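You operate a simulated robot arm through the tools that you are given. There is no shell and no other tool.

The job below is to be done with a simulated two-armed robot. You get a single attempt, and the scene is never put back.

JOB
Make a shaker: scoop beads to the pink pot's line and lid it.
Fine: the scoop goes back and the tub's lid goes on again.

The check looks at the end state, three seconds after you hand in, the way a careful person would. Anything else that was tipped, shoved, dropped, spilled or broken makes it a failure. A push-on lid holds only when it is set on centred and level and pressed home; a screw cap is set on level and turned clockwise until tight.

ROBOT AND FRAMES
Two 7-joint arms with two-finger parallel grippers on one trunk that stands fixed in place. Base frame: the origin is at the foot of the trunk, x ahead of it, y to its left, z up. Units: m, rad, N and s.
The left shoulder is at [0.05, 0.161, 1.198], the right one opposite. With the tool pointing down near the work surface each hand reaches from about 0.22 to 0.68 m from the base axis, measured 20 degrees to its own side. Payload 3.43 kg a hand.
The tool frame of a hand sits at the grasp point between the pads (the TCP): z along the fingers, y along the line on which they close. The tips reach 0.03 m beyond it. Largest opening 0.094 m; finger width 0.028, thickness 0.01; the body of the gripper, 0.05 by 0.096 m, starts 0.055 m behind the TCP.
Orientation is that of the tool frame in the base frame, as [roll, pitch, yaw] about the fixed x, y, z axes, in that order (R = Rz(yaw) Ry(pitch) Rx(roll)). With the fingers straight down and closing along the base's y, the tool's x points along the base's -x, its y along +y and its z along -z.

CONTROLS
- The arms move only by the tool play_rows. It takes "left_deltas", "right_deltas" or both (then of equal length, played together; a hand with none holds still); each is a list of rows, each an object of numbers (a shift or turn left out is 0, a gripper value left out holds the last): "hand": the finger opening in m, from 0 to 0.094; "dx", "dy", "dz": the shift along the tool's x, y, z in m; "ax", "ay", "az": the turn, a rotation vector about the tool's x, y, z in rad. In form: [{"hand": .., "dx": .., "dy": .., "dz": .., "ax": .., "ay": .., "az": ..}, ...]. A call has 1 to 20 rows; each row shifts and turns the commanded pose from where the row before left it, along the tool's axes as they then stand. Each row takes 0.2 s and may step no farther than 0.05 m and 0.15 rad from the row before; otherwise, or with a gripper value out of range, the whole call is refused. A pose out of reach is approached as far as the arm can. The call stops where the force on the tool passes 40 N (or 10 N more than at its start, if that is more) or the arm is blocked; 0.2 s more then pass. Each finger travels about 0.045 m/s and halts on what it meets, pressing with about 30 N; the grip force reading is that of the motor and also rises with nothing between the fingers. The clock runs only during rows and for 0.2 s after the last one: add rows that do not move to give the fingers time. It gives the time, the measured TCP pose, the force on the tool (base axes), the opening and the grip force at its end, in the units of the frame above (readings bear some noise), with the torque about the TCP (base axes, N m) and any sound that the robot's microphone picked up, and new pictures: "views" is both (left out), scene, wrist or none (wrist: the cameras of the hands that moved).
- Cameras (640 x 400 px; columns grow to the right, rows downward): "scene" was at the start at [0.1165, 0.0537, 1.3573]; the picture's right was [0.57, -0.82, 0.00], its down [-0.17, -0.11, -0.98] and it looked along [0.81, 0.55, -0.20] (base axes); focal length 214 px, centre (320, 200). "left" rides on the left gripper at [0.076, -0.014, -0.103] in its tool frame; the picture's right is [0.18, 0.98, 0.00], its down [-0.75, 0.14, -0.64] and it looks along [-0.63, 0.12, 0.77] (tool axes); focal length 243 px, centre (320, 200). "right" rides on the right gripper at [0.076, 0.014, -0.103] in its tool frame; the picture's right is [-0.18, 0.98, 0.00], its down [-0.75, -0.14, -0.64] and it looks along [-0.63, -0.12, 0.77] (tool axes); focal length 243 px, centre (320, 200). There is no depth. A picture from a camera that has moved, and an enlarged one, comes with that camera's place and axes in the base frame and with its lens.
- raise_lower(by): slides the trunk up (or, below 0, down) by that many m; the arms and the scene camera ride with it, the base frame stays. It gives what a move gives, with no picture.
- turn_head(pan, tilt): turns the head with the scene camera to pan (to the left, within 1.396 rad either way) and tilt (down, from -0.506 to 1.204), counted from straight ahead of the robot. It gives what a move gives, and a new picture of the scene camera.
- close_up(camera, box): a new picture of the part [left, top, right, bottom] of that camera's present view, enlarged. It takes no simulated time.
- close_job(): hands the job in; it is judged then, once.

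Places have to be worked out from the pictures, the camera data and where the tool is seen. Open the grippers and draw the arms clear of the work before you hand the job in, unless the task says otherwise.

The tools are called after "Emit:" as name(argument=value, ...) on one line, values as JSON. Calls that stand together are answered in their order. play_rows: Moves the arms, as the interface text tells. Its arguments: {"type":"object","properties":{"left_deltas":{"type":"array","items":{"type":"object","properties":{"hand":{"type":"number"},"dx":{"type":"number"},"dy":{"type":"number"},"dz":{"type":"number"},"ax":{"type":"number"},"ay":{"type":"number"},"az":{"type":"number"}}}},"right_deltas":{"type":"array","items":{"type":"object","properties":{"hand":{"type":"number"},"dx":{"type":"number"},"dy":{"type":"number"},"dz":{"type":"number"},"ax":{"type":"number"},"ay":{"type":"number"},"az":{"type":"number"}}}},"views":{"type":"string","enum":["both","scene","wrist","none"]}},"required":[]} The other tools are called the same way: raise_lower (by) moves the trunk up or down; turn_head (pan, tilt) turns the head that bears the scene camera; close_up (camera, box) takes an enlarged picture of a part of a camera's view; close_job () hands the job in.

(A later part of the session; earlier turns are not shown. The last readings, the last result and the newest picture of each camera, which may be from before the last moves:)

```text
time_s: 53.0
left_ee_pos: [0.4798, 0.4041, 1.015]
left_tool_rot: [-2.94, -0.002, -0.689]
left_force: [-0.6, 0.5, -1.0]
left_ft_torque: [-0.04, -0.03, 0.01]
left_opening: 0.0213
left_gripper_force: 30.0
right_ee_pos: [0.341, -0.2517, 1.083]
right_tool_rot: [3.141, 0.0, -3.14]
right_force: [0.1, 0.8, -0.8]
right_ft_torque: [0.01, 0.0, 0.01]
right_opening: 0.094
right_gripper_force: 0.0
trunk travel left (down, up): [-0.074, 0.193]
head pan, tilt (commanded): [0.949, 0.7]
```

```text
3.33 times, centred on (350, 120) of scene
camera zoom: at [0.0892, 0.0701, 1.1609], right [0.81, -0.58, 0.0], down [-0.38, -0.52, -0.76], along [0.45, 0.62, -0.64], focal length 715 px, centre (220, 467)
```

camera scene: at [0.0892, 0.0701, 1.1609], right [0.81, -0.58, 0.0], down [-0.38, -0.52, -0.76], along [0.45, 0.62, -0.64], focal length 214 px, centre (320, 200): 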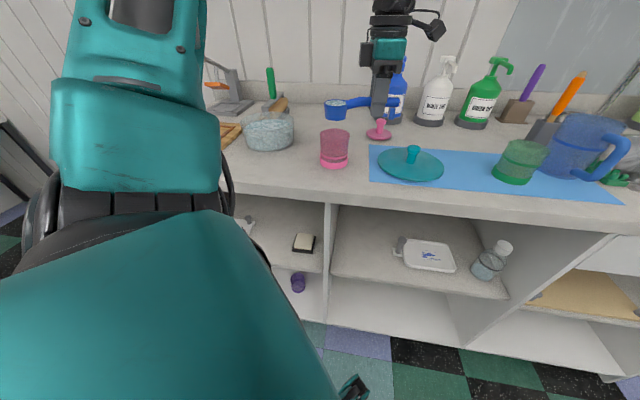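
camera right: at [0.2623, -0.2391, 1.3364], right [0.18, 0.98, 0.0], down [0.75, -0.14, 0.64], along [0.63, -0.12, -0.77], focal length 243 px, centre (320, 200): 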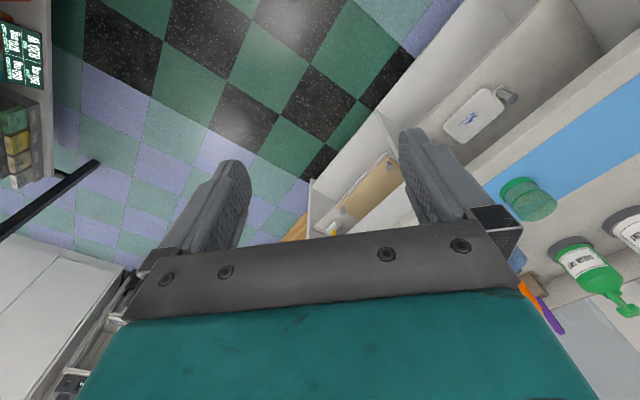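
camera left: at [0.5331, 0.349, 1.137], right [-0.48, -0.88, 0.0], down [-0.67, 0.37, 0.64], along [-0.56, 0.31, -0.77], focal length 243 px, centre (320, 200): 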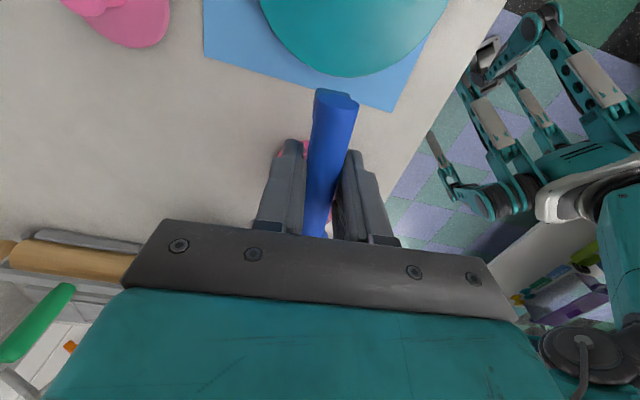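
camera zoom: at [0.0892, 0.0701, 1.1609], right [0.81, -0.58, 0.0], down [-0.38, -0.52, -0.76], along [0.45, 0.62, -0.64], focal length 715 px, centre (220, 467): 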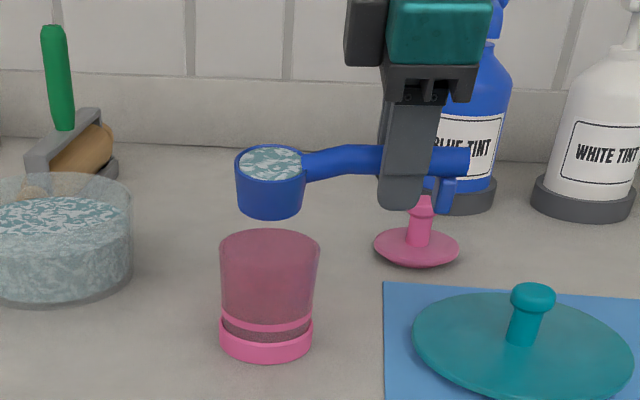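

The roll tracks as planned and the beads are still inside. I'll continue to about 0.5 rad and check again.

Emit:
play_rows(left_deltas=[{"ax": 0.1, "dy": 0.0016, "dz": -0.0003}, {"ax": 0.1, "dy": 0.0017, "dz": -0.0005}, {"ax": 0.1, "dy": 0.0018, "dz": -0.0008}, {}], views="none")

Emit:
close_up(camera="scene", box=[280, 60, 420, 180])

```text
time_s: 54.0
left_ee_pos: [0.4745, 0.3999, 1.0149]
left_tool_rot: [-2.639, -0.003, -0.689]
left_force: [0.4, 0.0, -0.3]
left_ft_torque: [0.01, 0.0, -0.01]
left_opening: 0.0215
left_gripper_force: 29.5
right_ee_pos: [0.3401, -0.2523, 1.083]
right_tool_rot: [3.14, -0.001, -3.142]
right_force: [0.2, -1.0, -0.6]
right_ft_torque: [-0.03, 0.01, 0.01]
right_opening: 0.0939
right_gripper_force: 0.1
trunk travel left (down, up): [-0.074, 0.193]
head pan, tilt (commanded): [0.949, 0.7]
```

```text
3.33 times, centred on (350, 120) of scene
camera zoom: at [0.0892, 0.07, 1.1609], right [0.81, -0.58, 0.0], down [-0.38, -0.52, -0.76], along [0.45, 0.62, -0.64], focal length 715 px, centre (220, 467)
```

zoom: 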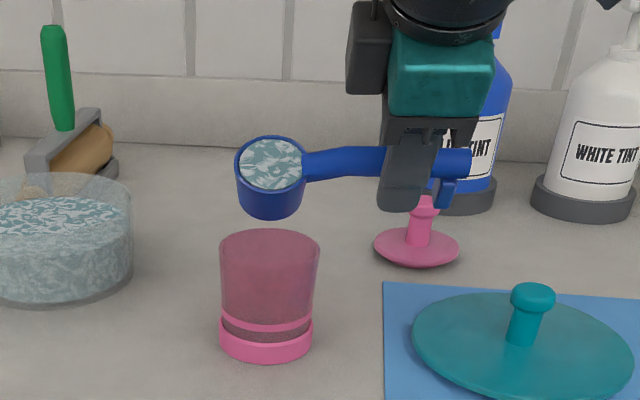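

At 0.5 rad nothing has fallen yet and the position is right. I'll roll on.

Emit:
play_rows(left_deltas=[{"ax": 0.1, "dy": 0.0019, "dz": -0.001}, {"ax": 0.1, "dy": 0.0019, "dz": -0.0013}, {"ax": 0.1, "dy": 0.0018, "dz": -0.0016}, {}], views="none")

Emit:
close_up(camera="scene", box=[280, 60, 420, 180])

```text
time_s: 55.0
left_ee_pos: [0.4712, 0.3941, 1.0146]
left_tool_rot: [-2.34, -0.002, -0.689]
left_force: [-0.1, 0.0, -0.6]
left_ft_torque: [-0.02, 0.0, -0.02]
left_opening: 0.0216
left_gripper_force: 29.8
right_ee_pos: [0.3406, -0.2511, 1.0829]
right_tool_rot: [-3.142, 0.0, -3.141]
right_force: [0.4, -0.1, 0.0]
right_ft_torque: [0.0, 0.0, -0.01]
right_opening: 0.0939
right_gripper_force: 0.0
trunk travel left (down, up): [-0.074, 0.193]
head pan, tilt (commanded): [0.949, 0.7]
```

```text
3.33 times, centred on (350, 120) of scene
camera zoom: at [0.0892, 0.0701, 1.1609], right [0.81, -0.58, 0.0], down [-0.38, -0.52, -0.76], along [0.45, 0.62, -0.64], focal length 715 px, centre (220, 467)
```

zoom: 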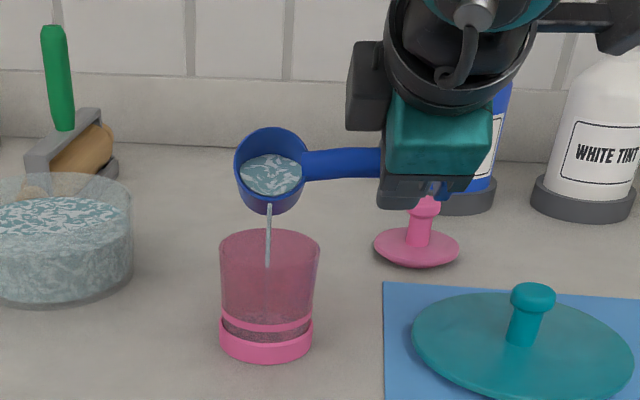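

Beads are streaming cleanly into the middle of the pot. I'll keep rolling gradually to empty the cup.

Emit:
play_rows(left_deltas=[{"ax": 0.1, "dy": 0.0017, "dz": -0.0018}, {}, {"ax": 0.1, "dy": 0.0016, "dz": -0.002}, {}, {"ax": 0.1, "dy": 0.0014, "dz": -0.0022}, {}, {}], views="none")

Emit:
close_up(camera="scene", box=[280, 60, 420, 180])

```text
time_s: 56.6
left_ee_pos: [0.4655, 0.3885, 1.0138]
left_tool_rot: [-2.038, -0.001, -0.69]
left_force: [0.6, 0.0, -1.1]
left_ft_torque: [-0.01, 0.01, -0.03]
left_opening: 0.0213
left_gripper_force: 30.0
right_ee_pos: [0.3399, -0.2524, 1.083]
right_tool_rot: [-3.14, 0.0, 3.141]
right_force: [0.4, -0.8, -0.2]
right_ft_torque: [-0.02, -0.03, -0.01]
right_opening: 0.0939
right_gripper_force: 0.0
trunk travel left (down, up): [-0.074, 0.193]
head pan, tilt (commanded): [0.949, 0.7]
```

```text
3.33 times, centred on (350, 120) of scene
camera zoom: at [0.0892, 0.0701, 1.1609], right [0.81, -0.58, 0.0], down [-0.38, -0.52, -0.76], along [0.45, 0.62, -0.64], focal length 715 px, centre (220, 467)
```

zoom: 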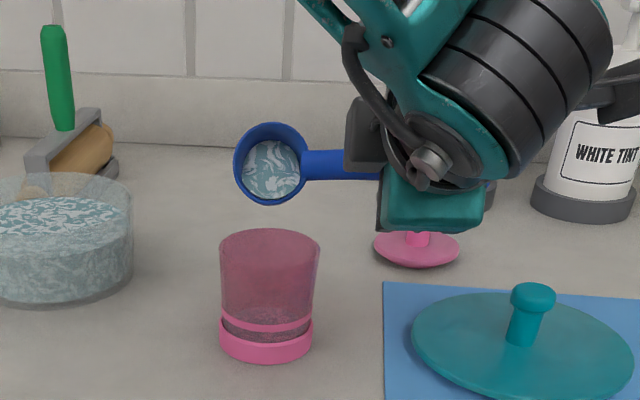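

The pot is starting to fill, with nothing outside it. I'll keep rolling to pour the rest.

Emit:
play_rows(left_deltas=[{"ax": 0.1, "dy": 0.0012, "dz": -0.0024}, {}, {"ax": 0.1, "dy": 0.001, "dz": -0.0025}, {}, {"ax": 0.1, "dy": 0.0007, "dz": -0.0025}, {}, {}], views="none")

Emit:
close_up(camera="scene", box=[280, 60, 420, 180])

```text
time_s: 58.2
left_ee_pos: [0.461, 0.3821, 1.0145]
left_tool_rot: [-1.736, 0.001, -0.689]
left_force: [0.3, -0.3, 0.0]
left_ft_torque: [-0.01, -0.01, -0.01]
left_opening: 0.0212
left_gripper_force: 30.1
right_ee_pos: [0.3404, -0.2514, 1.0835]
right_tool_rot: [3.141, 0.001, -3.141]
right_force: [0.4, 0.4, 0.3]
right_ft_torque: [-0.02, 0.01, -0.04]
right_opening: 0.0941
right_gripper_force: 0.1
trunk travel left (down, up): [-0.074, 0.193]
head pan, tilt (commanded): [0.949, 0.7]
```

```text
3.33 times, centred on (350, 120) of scene
camera zoom: at [0.0891, 0.0701, 1.1609], right [0.81, -0.58, 0.0], down [-0.38, -0.52, -0.76], along [0.45, 0.62, -0.64], focal length 715 px, centre (220, 467)
```

zoom: 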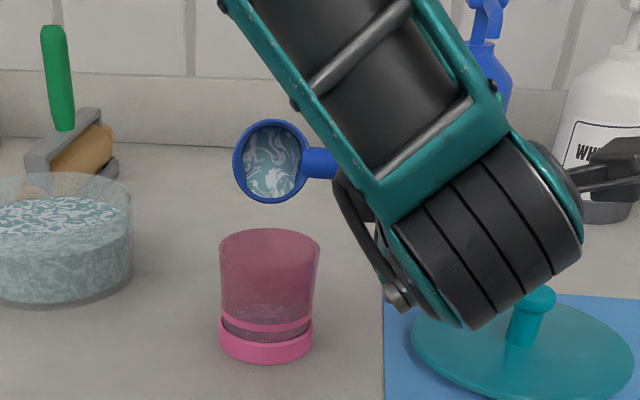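

Still pouring well. I'll zoom in on the pot and the cup to judge levels.

Emit:
close_up(camera="scene", box=[315, 90, 355, 125])

Emit:
close_up(camera="scene", box=[315, 120, 365, 175])

```text
11.43 times, centred on (335, 108) of scene
camera zoom: at [0.0891, 0.0701, 1.1609], right [0.81, -0.58, 0.0], down [-0.38, -0.52, -0.76], along [0.45, 0.62, -0.64], focal length 2451 px, centre (149, 1257)
```

zoom: 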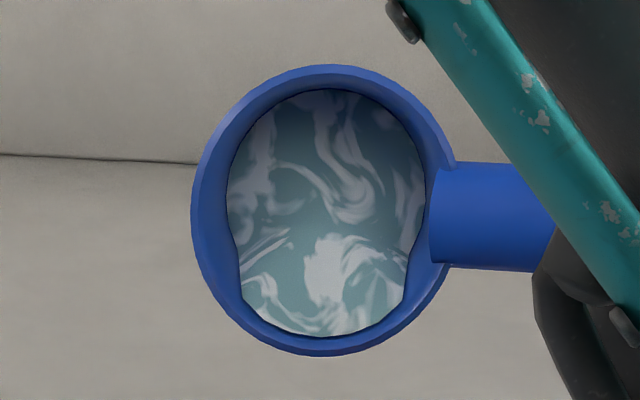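

```text
7.27 times, centred on (340, 148) of scene
camera zoom: at [0.0891, 0.0701, 1.1609], right [0.81, -0.58, 0.0], down [-0.38, -0.52, -0.76], along [0.45, 0.62, -0.64], focal length 1560 px, centre (174, 582)
```

zoom: 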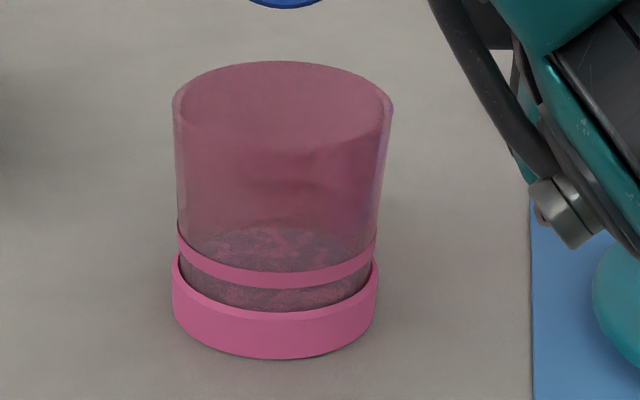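

The cup still holds some beads, and the pot's surface is roughly 8 mm below the line. I'll continue the roll past vertical in steps.

Emit:
play_rows(left_deltas=[{"ax": 0.1, "dy": 0.0004, "dz": -0.0025}, {}, {"ax": 0.1, "dy": 0.0002, "dz": -0.0025}, {}, {}], views="scene")

Emit:
close_up(camera="scene", box=[305, 85, 375, 175])

```text
time_s: 59.4
left_ee_pos: [0.4582, 0.3783, 1.0146]
left_tool_rot: [-1.538, -0.002, -0.69]
left_force: [0.0, 0.5, -0.3]
left_ft_torque: [-0.02, 0.02, 0.06]
left_opening: 0.021
left_gripper_force: 30.2
right_ee_pos: [0.3396, -0.2518, 1.084]
right_tool_rot: [-3.14, 0.001, 3.141]
right_force: [0.5, -0.5, -0.4]
right_ft_torque: [-0.01, 0.04, 0.02]
right_opening: 0.094
right_gripper_force: 0.2
trunk travel left (down, up): [-0.074, 0.193]
head pan, tilt (commanded): [0.949, 0.7]
camera scene: at [0.0891, 0.0701, 1.1609], right [0.81, -0.58, 0.0], down [-0.38, -0.52, -0.76], along [0.45, 0.62, -0.64], focal length 214 px, centre (320, 200)
```

scene: 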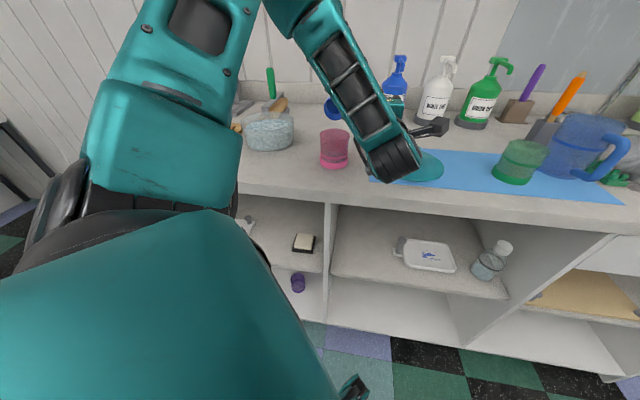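

```text
4.44 times, centred on (340, 130) of scene
camera zoom: at [0.0891, 0.0701, 1.1609], right [0.81, -0.58, 0.0], down [-0.38, -0.52, -0.76], along [0.45, 0.62, -0.64], focal length 953 px, centre (231, 511)
```

zoom: 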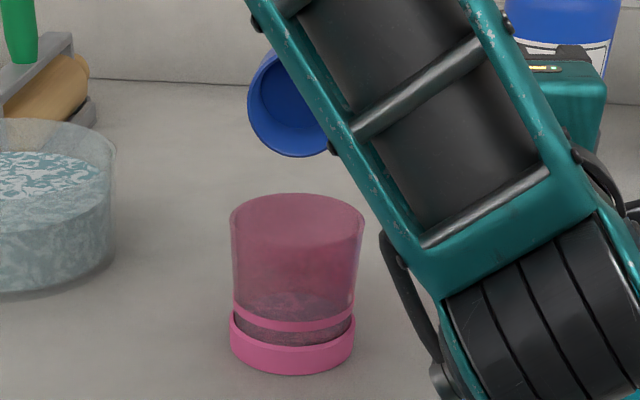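

The cup looks empty. I'll check the pot's level closely before rolling back.

Emit:
close_up(camera="scene", box=[315, 120, 355, 172])

Emit:
close_up(camera="scene", box=[310, 90, 350, 125])

```text
7.69 times, centred on (335, 146) of scene
camera zoom: at [0.0891, 0.0701, 1.1609], right [0.81, -0.58, 0.0], down [-0.38, -0.52, -0.76], along [0.45, 0.62, -0.64], focal length 1650 px, centre (205, 615)
```

zoom: 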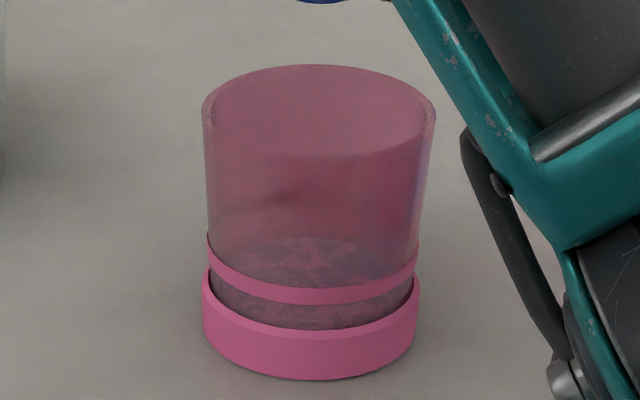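

```text
11.43 times, centred on (330, 108) of scene
camera zoom: at [0.0891, 0.0701, 1.1609], right [0.81, -0.58, 0.0], down [-0.38, -0.52, -0.76], along [0.45, 0.62, -0.64], focal length 2451 px, centre (206, 1257)
```

zoom: 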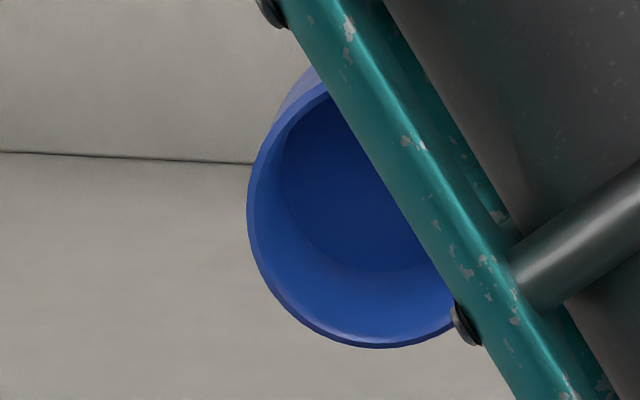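

The cup is empty and the pot stands about 8 mm below the line, so it needs a bit over half a scoop more. I'll rise, roll back to level, and return over the tub.

Emit:
play_rows(left_deltas=[{"dy": -0.02}, {"ax": -0.145}, {"ax": -0.145}, {"ax": -0.145}, {"ax": -0.145}, {"ax": -0.145}, {"ax": -0.145}, {"ax": -0.145}, {"ax": -0.145}, {"ax": -0.145}, {"ax": -0.145}, {"ax": -0.15}, {}], views="none")

Emit:
close_up(camera="scene", box=[220, 50, 420, 190])

```text
time_s: 62.2
left_ee_pos: [0.4578, 0.3784, 1.0343]
left_tool_rot: [3.141, -0.001, -0.691]
left_force: [0.2, -0.5, -0.2]
left_ft_torque: [0.0, 0.0, 0.02]
left_opening: 0.02
left_gripper_force: 30.1
right_ee_pos: [0.3398, -0.2522, 1.0839]
right_tool_rot: [-3.142, -0.001, -3.141]
right_force: [-0.1, -0.4, 0.8]
right_ft_torque: [-0.01, 0.02, -0.03]
right_opening: 0.0938
right_gripper_force: 0.0
trunk travel left (down, up): [-0.074, 0.193]
head pan, tilt (commanded): [0.949, 0.7]
```

```text
2.86 times, centred on (320, 120) of scene
camera zoom: at [0.0892, 0.0701, 1.1609], right [0.81, -0.58, 0.0], down [-0.38, -0.52, -0.76], along [0.45, 0.62, -0.64], focal length 613 px, centre (320, 429)
```

zoom: 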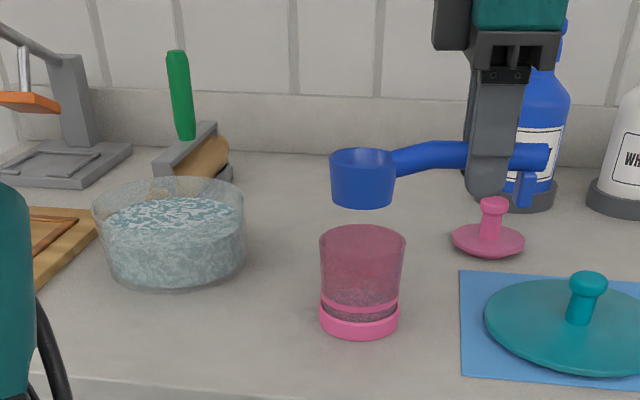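

The opening crept from 0.0218 to 0.0200, so the handle may have shifted in the grip. I'll look closely at it and at the cup's attitude.

Emit:
close_up(camera="scene", box=[315, 80, 405, 135])

Emit:
close_up(camera="left", box=[230, 60, 430, 260])

```text
7.11 times, centred on (360, 108) of scene
camera zoom: at [0.0892, 0.0701, 1.1609], right [0.81, -0.58, 0.0], down [-0.38, -0.52, -0.76], along [0.45, 0.62, -0.64], focal length 1525 px, centre (36, 858)
```

zoom: 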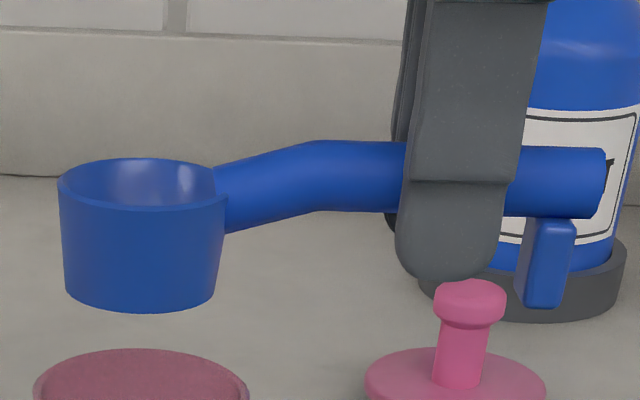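

```text
2.00 times, centred on (330, 160) of left
camera zoom: at [0.5259, 0.3408, 1.1373], right [-0.48, -0.88, 0.0], down [-0.67, 0.37, 0.64], along [-0.56, 0.31, -0.77], focal length 485 px, centre (300, 280)
```

zoom: 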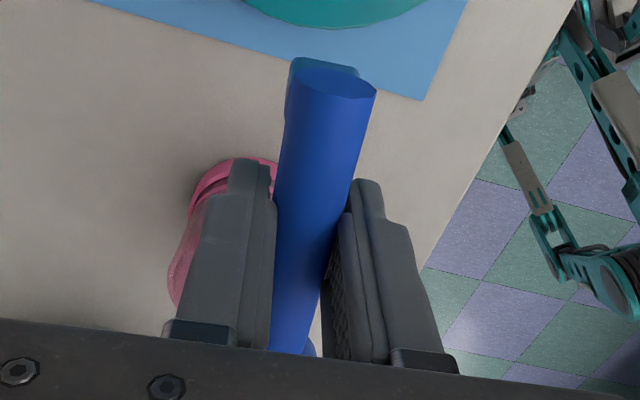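

The scoop sits level and has slipped no more than about 2 mm, which is fine. I'll go back over the tub and tilt for a second scoop.

Emit:
play_rows(left_deltas=[{"dx": -0.0243, "dy": -0.0152}, {"dx": -0.0243, "dy": -0.0152}, {"dx": -0.0243, "dy": -0.0152}, {"dx": -0.0243, "dy": -0.0152}, {"dx": -0.0243, "dy": -0.0152}, {"dx": -0.0243, "dy": -0.0152}, {"dx": -0.0243, "dy": -0.0152}, {"dx": -0.0243, "dy": -0.0152}, {}, {"ay": 0.1}, {"ay": 0.1}, {"ay": 0.1}, {"ay": 0.1}, {"ay": 0.1}, {"ay": 0.1}, {}], views="none")

Emit:
close_up(camera="scene", box=[220, 40, 380, 150])

```text
time_s: 65.6
left_ee_pos: [0.3837, 0.5963, 1.0346]
left_tool_rot: [-3.139, -0.602, -0.692]
left_force: [0.3, 0.0, -0.4]
left_ft_torque: [-0.01, -0.01, 0.04]
left_opening: 0.0192
left_gripper_force: 30.3
right_ee_pos: [0.3399, -0.2521, 1.0835]
right_tool_rot: [3.141, -0.001, 3.141]
right_force: [-0.4, 0.2, 0.9]
right_ft_torque: [0.0, -0.02, 0.01]
right_opening: 0.0939
right_gripper_force: 0.0
trunk travel left (down, up): [-0.074, 0.193]
head pan, tilt (commanded): [0.949, 0.7]
```

```text
3.64 times, centred on (300, 95) of scene
camera zoom: at [0.0891, 0.0701, 1.1609], right [0.81, -0.58, 0.0], down [-0.38, -0.52, -0.76], along [0.45, 0.62, -0.64], focal length 780 px, centre (393, 582)
```

zoom: 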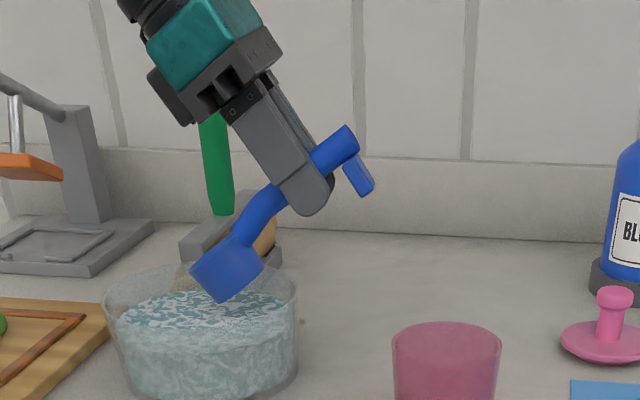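

I notice a small dark spot on the counter just right of the tub. I'll zoom in on it and on the grip.

Emit:
close_up(camera="scene", box=[290, 110, 330, 150])

Emit:
close_up(camera="scene", box=[265, 60, 320, 130])

Emit:
close_up(camera="left", box=[230, 60, 430, 260])

```text
10.00 times, centred on (310, 130) of scene
camera zoom: at [0.0891, 0.0701, 1.1609], right [0.81, -0.58, 0.0], down [-0.38, -0.52, -0.76], along [0.45, 0.62, -0.64], focal length 2145 px, centre (420, 900)
```

zoom: 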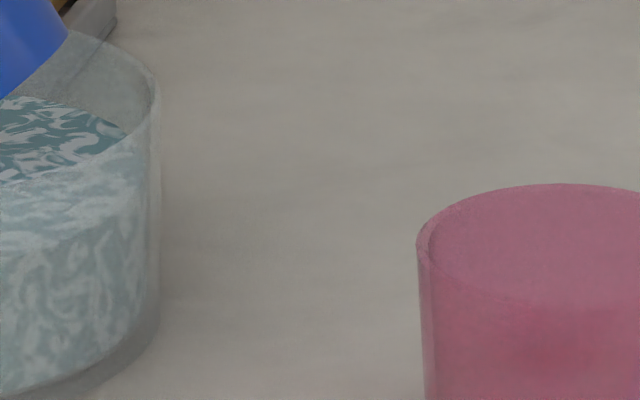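

```text
5.71 times, centred on (292, 95) of scene
camera zoom: at [0.0891, 0.0701, 1.1609], right [0.81, -0.58, 0.0], down [-0.38, -0.52, -0.76], along [0.45, 0.62, -0.64], focal length 1226 px, centre (477, 800)
```

zoom: 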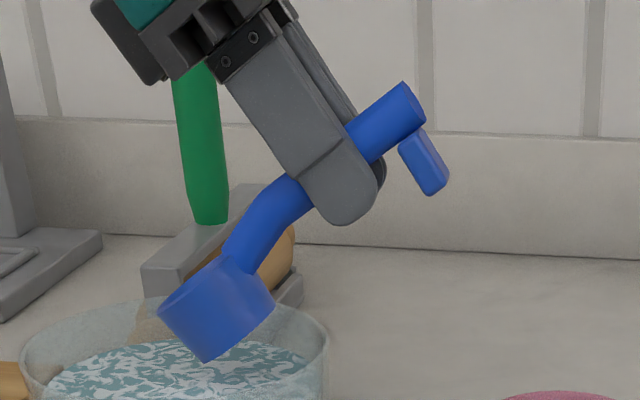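

```text
2.00 times, centred on (330, 160) of left
camera zoom: at [0.3979, 0.6037, 1.1624], right [-0.51, -0.85, 0.1], down [-0.85, 0.52, 0.1], along [-0.14, -0.04, -0.99], focal length 485 px, centre (300, 280)
```

zoom: 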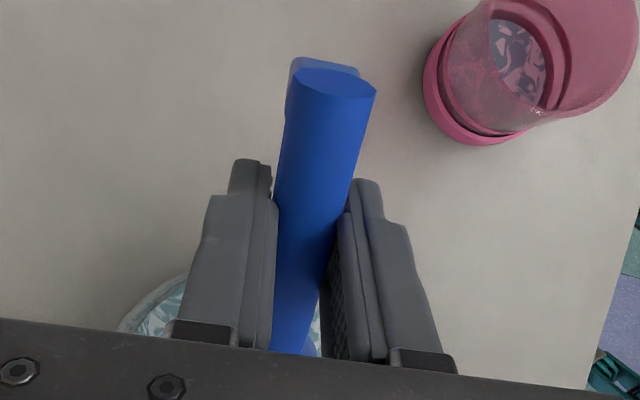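

The spot was only an image artefact; the counter is clean. The handle has crept 2–3 mm toward the fingertips, which is still safe. I'll dip and drag for the second scoop.

Emit:
play_rows(left_deltas=[{"dx": -0.008, "dz": 0.0117}, {"dx": -0.008, "dz": 0.0117}, {"dx": -0.008, "dz": 0.0117}, {"dx": -0.008, "dz": 0.0115}, {"dx": -0.0072, "dz": -0.005}, {"dx": -0.0072, "dz": -0.005}, {"dx": -0.0072, "dz": -0.005}, {"dx": -0.0072, "dz": -0.005}, {}], views="none")

Emit:
close_up(camera="scene", box=[230, 60, 330, 150])

```text
time_s: 67.6
left_ee_pos: [0.3577, 0.6172, 0.9799]
left_tool_rot: [-3.136, -0.6, -0.692]
left_force: [3.3, -2.5, 11.8]
left_ft_torque: [0.28, 0.32, 0.01]
left_opening: 0.0189
left_gripper_force: 30.5
right_ee_pos: [0.3399, -0.2547, 1.0818]
right_tool_rot: [3.14, 0.001, 3.14]
right_force: [0.3, 1.8, 0.3]
right_ft_torque: [-0.01, -0.03, -0.02]
right_opening: 0.0942
right_gripper_force: 0.0
trunk travel left (down, up): [-0.074, 0.193]
head pan, tilt (commanded): [0.949, 0.7]
```

```text
4.44 times, centred on (280, 105) of scene
camera zoom: at [0.0889, 0.0687, 1.161], right [0.81, -0.58, 0.0], down [-0.37, -0.52, -0.77], along [0.45, 0.62, -0.64], focal length 953 px, centre (498, 622)
```

zoom: 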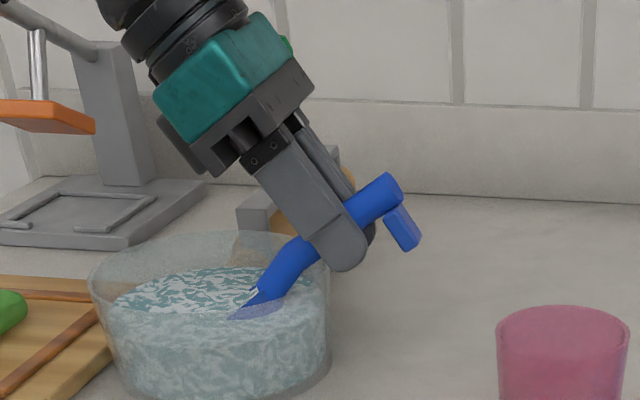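

The tub has been dragged about 3.5 cm to the left: the cup was pressing on its floor at 12 N. I'll unload the pressure first and level the scoop out carefully before dealing with the tub.

Emit:
play_rows(left_deltas=[{"dx": 0.0028, "dz": -0.0041}, {"dx": 0.0028, "dz": -0.0041}, {}], views="scene")

Emit:
close_up(camera="scene", box=[210, 60, 330, 170])

```text
time_s: 68.4
left_ee_pos: [0.358, 0.6178, 0.9874]
left_tool_rot: [-3.14, -0.598, -0.692]
left_force: [-0.6, 0.8, -0.2]
left_ft_torque: [0.0, -0.01, -0.02]
left_opening: 0.0187
left_gripper_force: 30.2
right_ee_pos: [0.3406, -0.2513, 1.0818]
right_tool_rot: [3.14, 0.0, -3.14]
right_force: [0.2, -0.5, -0.5]
right_ft_torque: [-0.04, 0.01, 0.01]
right_opening: 0.0942
right_gripper_force: 0.1
trunk travel left (down, up): [-0.074, 0.193]
head pan, tilt (commanded): [0.949, 0.7]
camera scene: at [0.0892, 0.07, 1.1608], right [0.81, -0.58, 0.0], down [-0.38, -0.52, -0.76], along [0.45, 0.62, -0.64], focal length 214 px, centre (320, 200)
```

scene: 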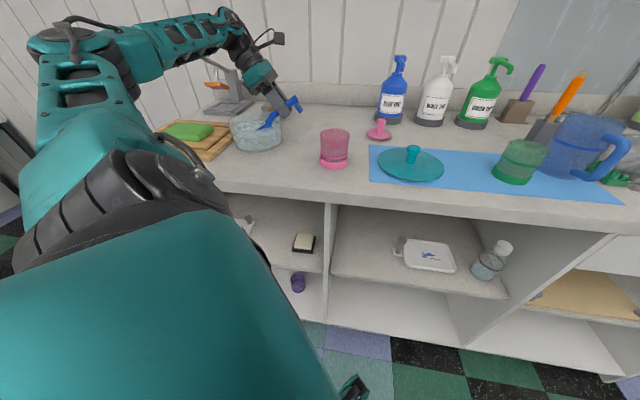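

```text
3.64 times, centred on (270, 115) of scene
camera zoom: at [0.0892, 0.07, 1.1608], right [0.81, -0.58, 0.0], down [-0.38, -0.52, -0.76], along [0.45, 0.62, -0.64], focal length 780 px, centre (502, 509)
```

zoom: 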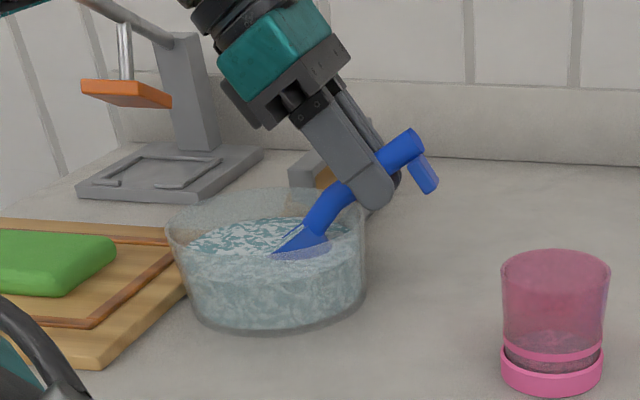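

The force is gone; the board and sponge haven't moved, and the tub is upright beside the board. I'll level the scoop now, and slide the tub back later by its lid once that's on.

Emit:
play_rows(left_deltas=[{"dx": 0.0036, "dz": 0.001, "ay": -0.1}, {"dx": 0.0036, "dz": 0.0006, "ay": -0.1}, {"dx": 0.0037, "dz": 0.0003, "ay": -0.1}, {"dx": 0.0037, "dz": -0.0001, "ay": -0.1}, {"dx": 0.0037, "dz": -0.0005, "ay": -0.1}, {"dx": 0.0036, "dz": -0.0009, "ay": -0.1}, {}], views="none")

Emit:
close_up(camera="scene", box=[210, 60, 330, 170])

Emit:
close_up(camera="scene", box=[245, 75, 310, 120])

```text
time_s: 70.0
left_ee_pos: [0.3735, 0.6042, 0.9956]
left_tool_rot: [-3.141, 0.0, -0.688]
left_force: [0.7, 0.1, -1.1]
left_ft_torque: [-0.06, -0.04, 0.05]
left_opening: 0.0182
left_gripper_force: 30.2
right_ee_pos: [0.3401, -0.2525, 1.0826]
right_tool_rot: [3.141, 0.001, -3.141]
right_force: [-0.3, -0.5, 0.0]
right_ft_torque: [-0.01, -0.01, 0.03]
right_opening: 0.0938
right_gripper_force: 0.0
trunk travel left (down, up): [-0.074, 0.193]
head pan, tilt (commanded): [0.949, 0.7]
```

```text
3.64 times, centred on (270, 115) of scene
camera zoom: at [0.0893, 0.07, 1.1609], right [0.81, -0.58, 0.0], down [-0.38, -0.52, -0.76], along [0.45, 0.62, -0.64], focal length 780 px, centre (502, 509)
```

zoom: 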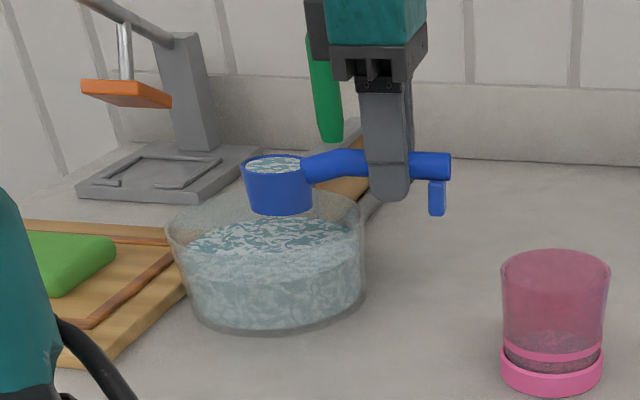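

```text
8.89 times, centred on (278, 98) of scene
camera zoom: at [0.0893, 0.07, 1.1609], right [0.81, -0.58, 0.0], down [-0.38, -0.52, -0.76], along [0.45, 0.62, -0.64], focal length 1906 px, centre (698, 1111)
```

zoom: 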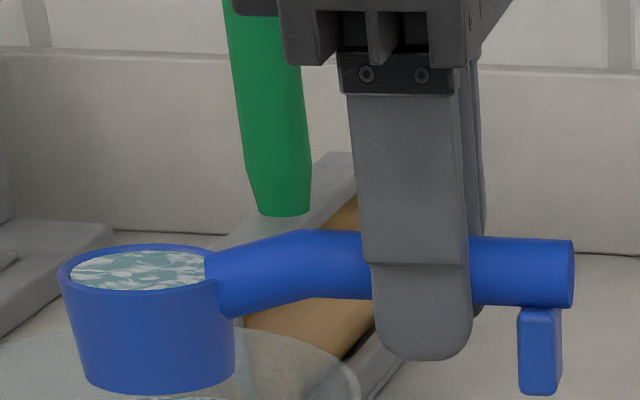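

The cup is nearly full again. The handle keeps creeping about 0.3 mm/s in the grip, so I'll work briskly: lift, carry to the pot, and start the roll to 0.5 rad.

Emit:
play_rows(left_deltas=[{"dz": -0.022}, {"dz": -0.022}, {"dx": 0.0262, "dy": 0.0104}, {"dx": 0.0262, "dy": 0.0104}, {"dx": 0.0262, "dy": 0.0104}, {"dx": 0.0262, "dy": 0.0104}, {"dx": 0.0262, "dy": 0.0104}, {"dx": 0.0262, "dy": 0.0104}, {"dx": 0.0262, "dy": 0.0104}, {"dx": 0.0262, "dy": 0.0104}, {"dz": 0.01}, {"dz": 0.008, "ax": 0.1, "dy": 0.0011}, {"ax": 0.1, "dy": 0.0014, "dz": -0.0002}, {"ax": 0.1, "dy": 0.0016, "dz": -0.0003}, {"ax": 0.1, "dy": 0.0017, "dz": -0.0005}, {}], views="none")

Emit:
close_up(camera="scene", box=[290, 70, 390, 175])

```text
time_s: 73.4
left_ee_pos: [0.4782, 0.404, 1.0209]
left_tool_rot: [-2.74, -0.002, -0.688]
left_force: [-0.1, -0.1, 0.2]
left_ft_torque: [0.01, -0.02, 0.0]
left_opening: 0.0179
left_gripper_force: 30.0
right_ee_pos: [0.3404, -0.2523, 1.0834]
right_tool_rot: [3.14, -0.001, -3.141]
right_force: [0.0, 0.1, 0.9]
right_ft_torque: [0.0, 0.0, 0.03]
right_opening: 0.0939
right_gripper_force: 0.0
trunk travel left (down, up): [-0.074, 0.193]
head pan, tilt (commanded): [0.949, 0.7]
```

```text
3.81 times, centred on (340, 122) of scene
camera zoom: at [0.0892, 0.0701, 1.1609], right [0.81, -0.58, 0.0], down [-0.38, -0.52, -0.76], along [0.45, 0.62, -0.64], focal length 817 px, centre (244, 495)
```

zoom: 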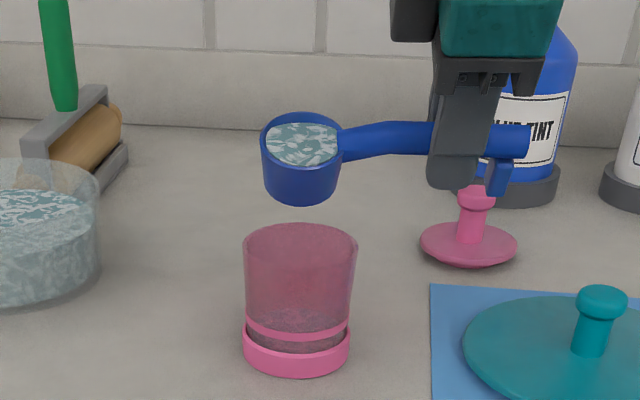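

The cup is centred over the pot. I'll roll on to 0.8 rad, where the stream began last time.

Emit:
play_rows(left_deltas=[{"ax": 0.1, "dy": 0.0018, "dz": -0.0008}, {"ax": 0.1, "dy": 0.0019, "dz": -0.001}, {"ax": 0.1, "dy": 0.0019, "dz": -0.0013}, {"ax": 0.05, "dy": 0.0009, "dz": -0.0008}, {}], views="none")

Emit:
close_up(camera="scene", box=[290, 70, 390, 175])

Emit:
close_up(camera="scene", box=[312, 120, 357, 172])

```text
time_s: 74.6
left_ee_pos: [0.4753, 0.398, 1.0208]
left_tool_rot: [-2.389, -0.002, -0.689]
left_force: [0.3, 0.2, -0.7]
left_ft_torque: [-0.03, 0.01, -0.03]
left_opening: 0.0177
left_gripper_force: 29.8
right_ee_pos: [0.3397, -0.2515, 1.0832]
right_tool_rot: [-3.14, 0.002, 3.142]
right_force: [0.2, -0.5, 0.1]
right_ft_torque: [0.0, 0.02, 0.0]
right_opening: 0.0939
right_gripper_force: 0.0
trunk travel left (down, up): [-0.074, 0.193]
head pan, tilt (commanded): [0.949, 0.7]
```

```text
3.81 times, centred on (340, 122) of scene
camera zoom: at [0.0892, 0.0701, 1.1609], right [0.81, -0.58, 0.0], down [-0.38, -0.52, -0.76], along [0.45, 0.62, -0.64], focal length 817 px, centre (244, 495)
```

zoom: 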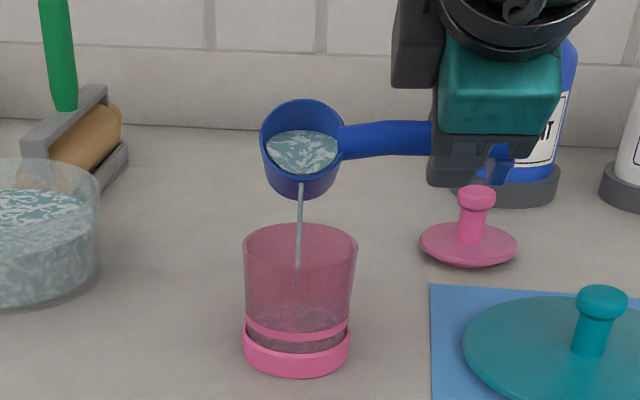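

```text
7.69 times, centred on (334, 146) of scene
camera zoom: at [0.0892, 0.0701, 1.1609], right [0.81, -0.58, 0.0], down [-0.38, -0.52, -0.76], along [0.45, 0.62, -0.64], focal length 1650 px, centre (208, 615)
```

zoom: 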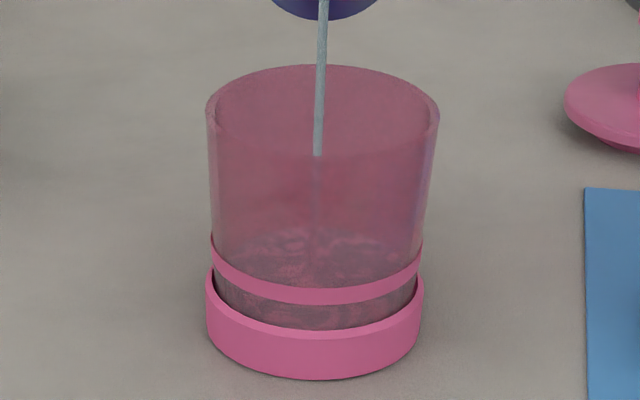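

The stream lands near the pot's centre. By my measure the bead surface's back edge must climb from y≈233 to ≈210 in this view to reach the line, so I'll let it flow and advance the roll slowly.

Emit:
play_rows(left_deltas=[{"ax": 0.05, "dy": 0.0009, "dz": -0.0008}, {}, {"ax": 0.05, "dy": 0.0008, "dz": -0.0009}, {}, {}], views="none")

Emit:
close_up(camera="scene", box=[312, 120, 357, 172])

Emit:
close_up(camera="scene", box=[315, 90, 355, 125])

```text
time_s: 75.8
left_ee_pos: [0.4731, 0.3954, 1.0221]
left_tool_rot: [-2.289, 0.001, -0.69]
left_force: [0.0, 1.1, -0.9]
left_ft_torque: [-0.01, -0.04, 0.0]
left_opening: 0.0175
left_gripper_force: 30.3
right_ee_pos: [0.3405, -0.2532, 1.0841]
right_tool_rot: [-3.14, 0.0, 3.14]
right_force: [-0.6, 0.0, -0.5]
right_ft_torque: [0.01, 0.0, 0.04]
right_opening: 0.0942
right_gripper_force: 0.2
trunk travel left (down, up): [-0.074, 0.193]
head pan, tilt (commanded): [0.949, 0.7]
```

```text
7.69 times, centred on (334, 146) of scene
camera zoom: at [0.0892, 0.0701, 1.1609], right [0.81, -0.58, 0.0], down [-0.38, -0.52, -0.76], along [0.45, 0.62, -0.64], focal length 1650 px, centre (208, 615)
```

zoom: 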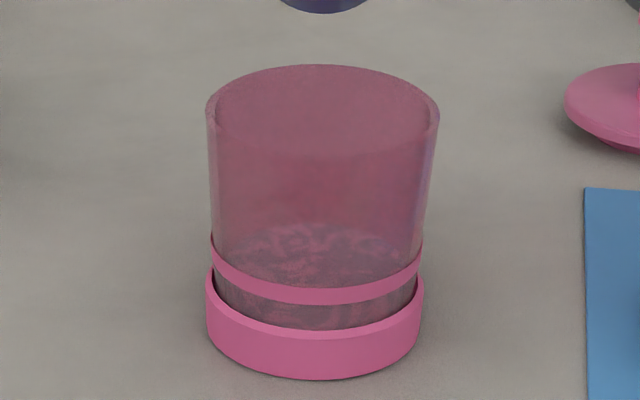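

```text
11.43 times, centred on (335, 108) of scene
camera zoom: at [0.0892, 0.0701, 1.1609], right [0.81, -0.58, 0.0], down [-0.38, -0.52, -0.76], along [0.45, 0.62, -0.64], focal length 2451 px, centre (149, 1257)
```

zoom: 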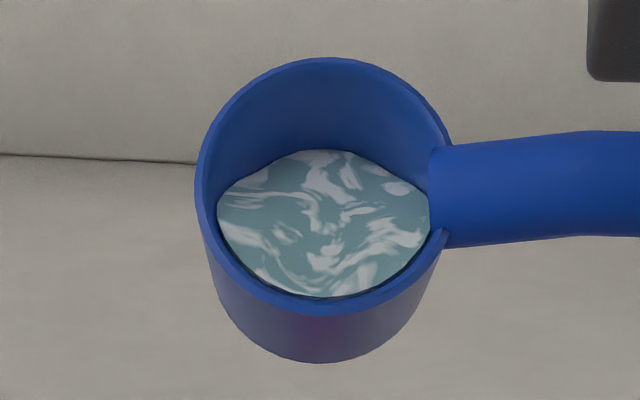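

The stream stops when the tilt stops, so it is well controlled. The surface edge is now at y≈224 and I'm aiming for about 210, so I'll add a bit more roll.

Emit:
play_rows(left_deltas=[{"ax": 0.05, "dy": 0.0008, "dz": -0.0009}, {"ax": 0.05, "dy": 0.0008, "dz": -0.001}, {"ax": 0.05, "dy": 0.0008, "dz": -0.001}, {}, {}], views="none")

Emit:
close_up(camera="scene", box=[312, 120, 357, 172])

Emit:
close_up(camera="scene", box=[315, 90, 355, 125])

```text
time_s: 77.0
left_ee_pos: [0.4701, 0.3916, 1.0219]
left_tool_rot: [-2.139, -0.003, -0.691]
left_force: [0.1, -0.1, -0.5]
left_ft_torque: [0.03, -0.03, 0.03]
left_opening: 0.0177
left_gripper_force: 29.3
right_ee_pos: [0.3398, -0.2523, 1.0831]
right_tool_rot: [3.141, 0.001, 3.14]
right_force: [0.0, 0.4, 1.0]
right_ft_torque: [-0.01, 0.01, 0.0]
right_opening: 0.0939
right_gripper_force: 0.1
trunk travel left (down, up): [-0.074, 0.193]
head pan, tilt (commanded): [0.949, 0.7]
```

```text
7.69 times, centred on (334, 146) of scene
camera zoom: at [0.0892, 0.0701, 1.1609], right [0.81, -0.58, 0.0], down [-0.38, -0.52, -0.76], along [0.45, 0.62, -0.64], focal length 1650 px, centre (208, 615)
```

zoom: 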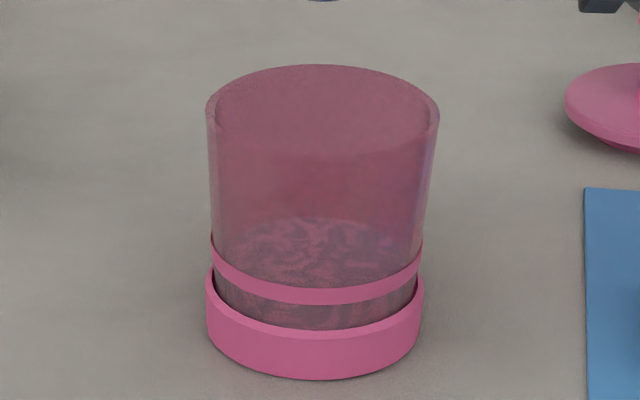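

```text
11.43 times, centred on (335, 108) of scene
camera zoom: at [0.0892, 0.0701, 1.1609], right [0.81, -0.58, 0.0], down [-0.38, -0.52, -0.76], along [0.45, 0.62, -0.64], focal length 2451 px, centre (149, 1257)
```

zoom: 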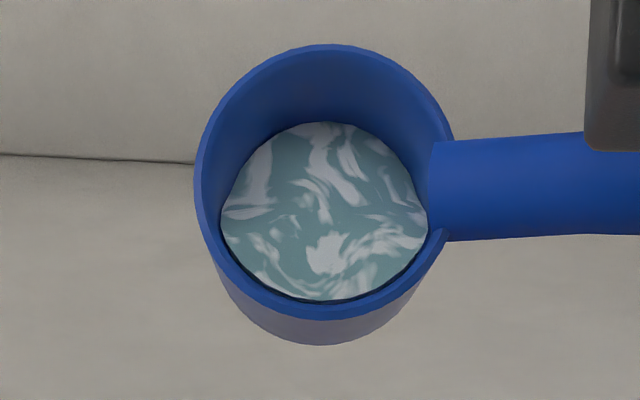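

Working it through with the camera model, the line spans z≈0.907–0.914 and the beads are at ≈0.905. The target is the surface's back edge at y≈203, now at 218, so I'll keep pouring slowly.

Emit:
play_rows(left_deltas=[{"ax": 0.05, "dy": 0.0007, "dz": -0.0011}, {"ax": 0.05, "dy": 0.0007, "dz": -0.0011}, {"ax": 0.05, "dy": 0.0007, "dz": -0.0012}, {"ax": 0.05, "dy": 0.0006, "dz": -0.0012}, {}, {}], views="none")

Emit:
close_up(camera="scene", box=[312, 120, 357, 172])

Emit:
close_up(camera="scene", box=[315, 90, 355, 125])

```text
time_s: 78.4
left_ee_pos: [0.466, 0.3882, 1.0214]
left_tool_rot: [-1.942, 0.0, -0.691]
left_force: [0.1, -0.4, -0.4]
left_ft_torque: [-0.03, 0.0, -0.01]
left_opening: 0.0175
left_gripper_force: 29.7
right_ee_pos: [0.3402, -0.2525, 1.0835]
right_tool_rot: [3.141, -0.001, -3.141]
right_force: [0.7, 0.2, -0.4]
right_ft_torque: [0.01, -0.01, -0.01]
right_opening: 0.094
right_gripper_force: 0.1
trunk travel left (down, up): [-0.074, 0.193]
head pan, tilt (commanded): [0.949, 0.7]
```

```text
7.69 times, centred on (334, 146) of scene
camera zoom: at [0.0892, 0.0701, 1.1609], right [0.81, -0.58, 0.0], down [-0.38, -0.52, -0.76], along [0.45, 0.62, -0.64], focal length 1650 px, centre (208, 615)
```

zoom: 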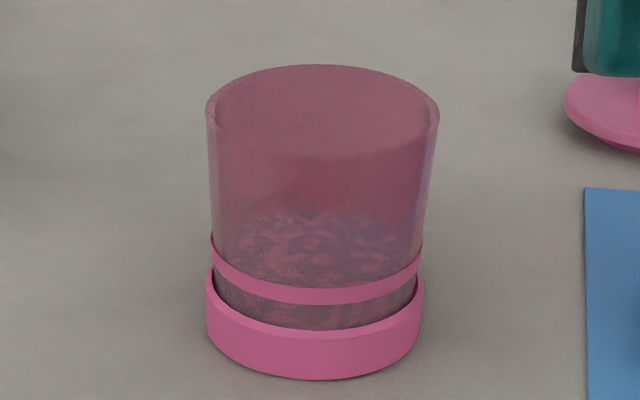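

```text
11.43 times, centred on (335, 108) of scene
camera zoom: at [0.0892, 0.0701, 1.1609], right [0.81, -0.58, 0.0], down [-0.38, -0.52, -0.76], along [0.45, 0.62, -0.64], focal length 2451 px, centre (149, 1257)
```

zoom: 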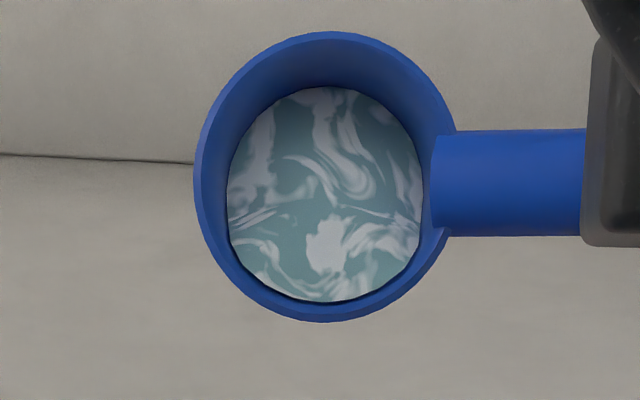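

The edge is now at y≈210. I'll continue the roll to about 1.4 rad.

Emit:
play_rows(left_deltas=[{"ax": 0.05, "dy": 0.0005, "dz": -0.0013}, {"ax": 0.05, "dy": 0.0005, "dz": -0.0013}, {"ax": 0.05, "dy": 0.0004, "dz": -0.0013}, {"ax": 0.05, "dy": 0.0003, "dz": -0.0013}, {}, {}], views="none")

Emit:
close_up(camera="scene", box=[312, 120, 357, 172])

Emit:
close_up(camera="scene", box=[315, 90, 355, 125])

```text
time_s: 79.8
left_ee_pos: [0.4626, 0.3844, 1.0205]
left_tool_rot: [-1.74, 0.0, -0.689]
left_force: [0.8, 0.7, -0.3]
left_ft_torque: [-0.03, 0.0, -0.01]
left_opening: 0.0178
left_gripper_force: 29.8
right_ee_pos: [0.3397, -0.2513, 1.0829]
right_tool_rot: [-3.141, -0.002, -3.141]
right_force: [-0.6, 0.3, 0.7]
right_ft_torque: [0.02, 0.0, -0.03]
right_opening: 0.0939
right_gripper_force: 0.0
trunk travel left (down, up): [-0.074, 0.193]
head pan, tilt (commanded): [0.949, 0.7]
```

```text
7.69 times, centred on (334, 146) of scene
camera zoom: at [0.0892, 0.0701, 1.1609], right [0.81, -0.58, 0.0], down [-0.38, -0.52, -0.76], along [0.45, 0.62, -0.64], focal length 1650 px, centre (208, 615)
```

zoom: 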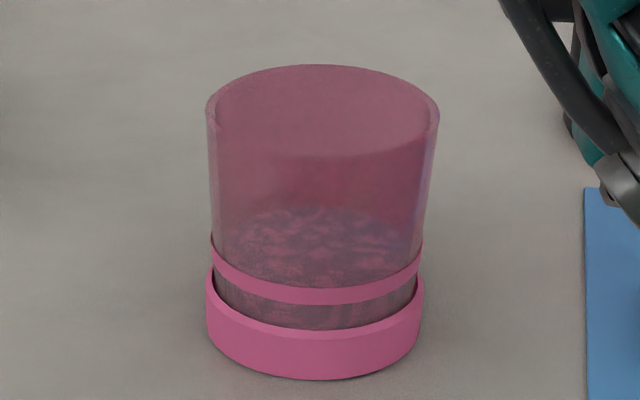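

```text
11.43 times, centred on (335, 108) of scene
camera zoom: at [0.0892, 0.0701, 1.1609], right [0.81, -0.58, 0.0], down [-0.38, -0.52, -0.76], along [0.45, 0.62, -0.64], focal length 2451 px, centre (149, 1257)
```

zoom: 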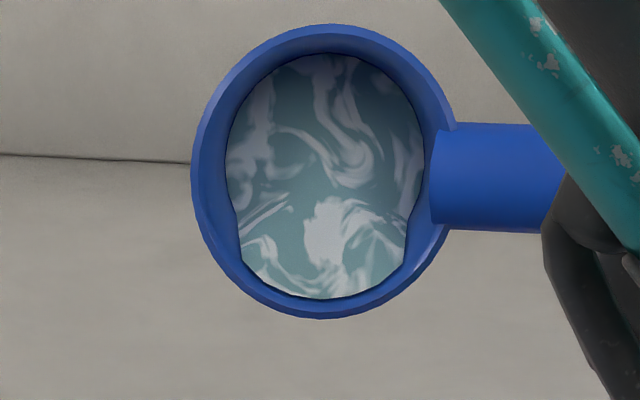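

The surface is now at z≈0.910, against a line centre of 0.9106. What's left in the cup adds about 1 mm, which lands right on the line, so I'll empty it.

Emit:
play_rows(left_deltas=[{"ax": 0.075, "dy": 0.0003, "dz": -0.002}, {"ax": 0.075, "dy": 0.0002, "dz": -0.002}, {"ax": 0.05, "dz": -0.0012}, {}, {}], views="none")

Emit:
close_up(camera="scene", box=[312, 120, 357, 172])

Emit:
close_up(camera="scene", box=[310, 90, 350, 125])

```text
time_s: 81.0
left_ee_pos: [0.46, 0.3799, 1.0208]
left_tool_rot: [-1.54, 0.0, -0.691]
left_force: [0.4, 0.9, 0.1]
left_ft_torque: [-0.01, 0.01, -0.02]
left_opening: 0.0175
left_gripper_force: 30.0
right_ee_pos: [0.3404, -0.2523, 1.0832]
right_tool_rot: [-3.141, -0.002, -3.141]
right_force: [0.4, 0.4, 0.5]
right_ft_torque: [0.02, -0.02, 0.02]
right_opening: 0.0941
right_gripper_force: 0.2
trunk travel left (down, up): [-0.074, 0.193]
head pan, tilt (commanded): [0.949, 0.7]
```

```text
7.69 times, centred on (334, 146) of scene
camera zoom: at [0.0892, 0.0701, 1.1609], right [0.81, -0.58, 0.0], down [-0.38, -0.52, -0.76], along [0.45, 0.62, -0.64], focal length 1650 px, centre (208, 615)
```

zoom: 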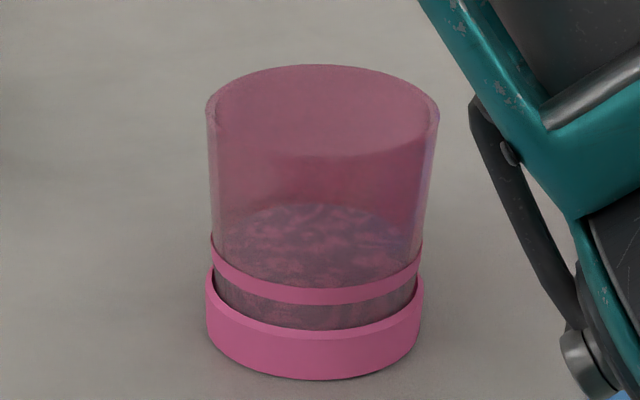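

```text
11.43 times, centred on (330, 108) of scene
camera zoom: at [0.0892, 0.0701, 1.1609], right [0.81, -0.58, 0.0], down [-0.38, -0.52, -0.76], along [0.45, 0.62, -0.64], focal length 2451 px, centre (206, 1257)
```

zoom: 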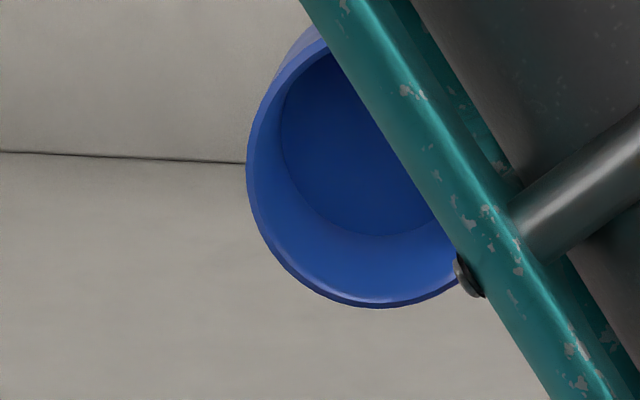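

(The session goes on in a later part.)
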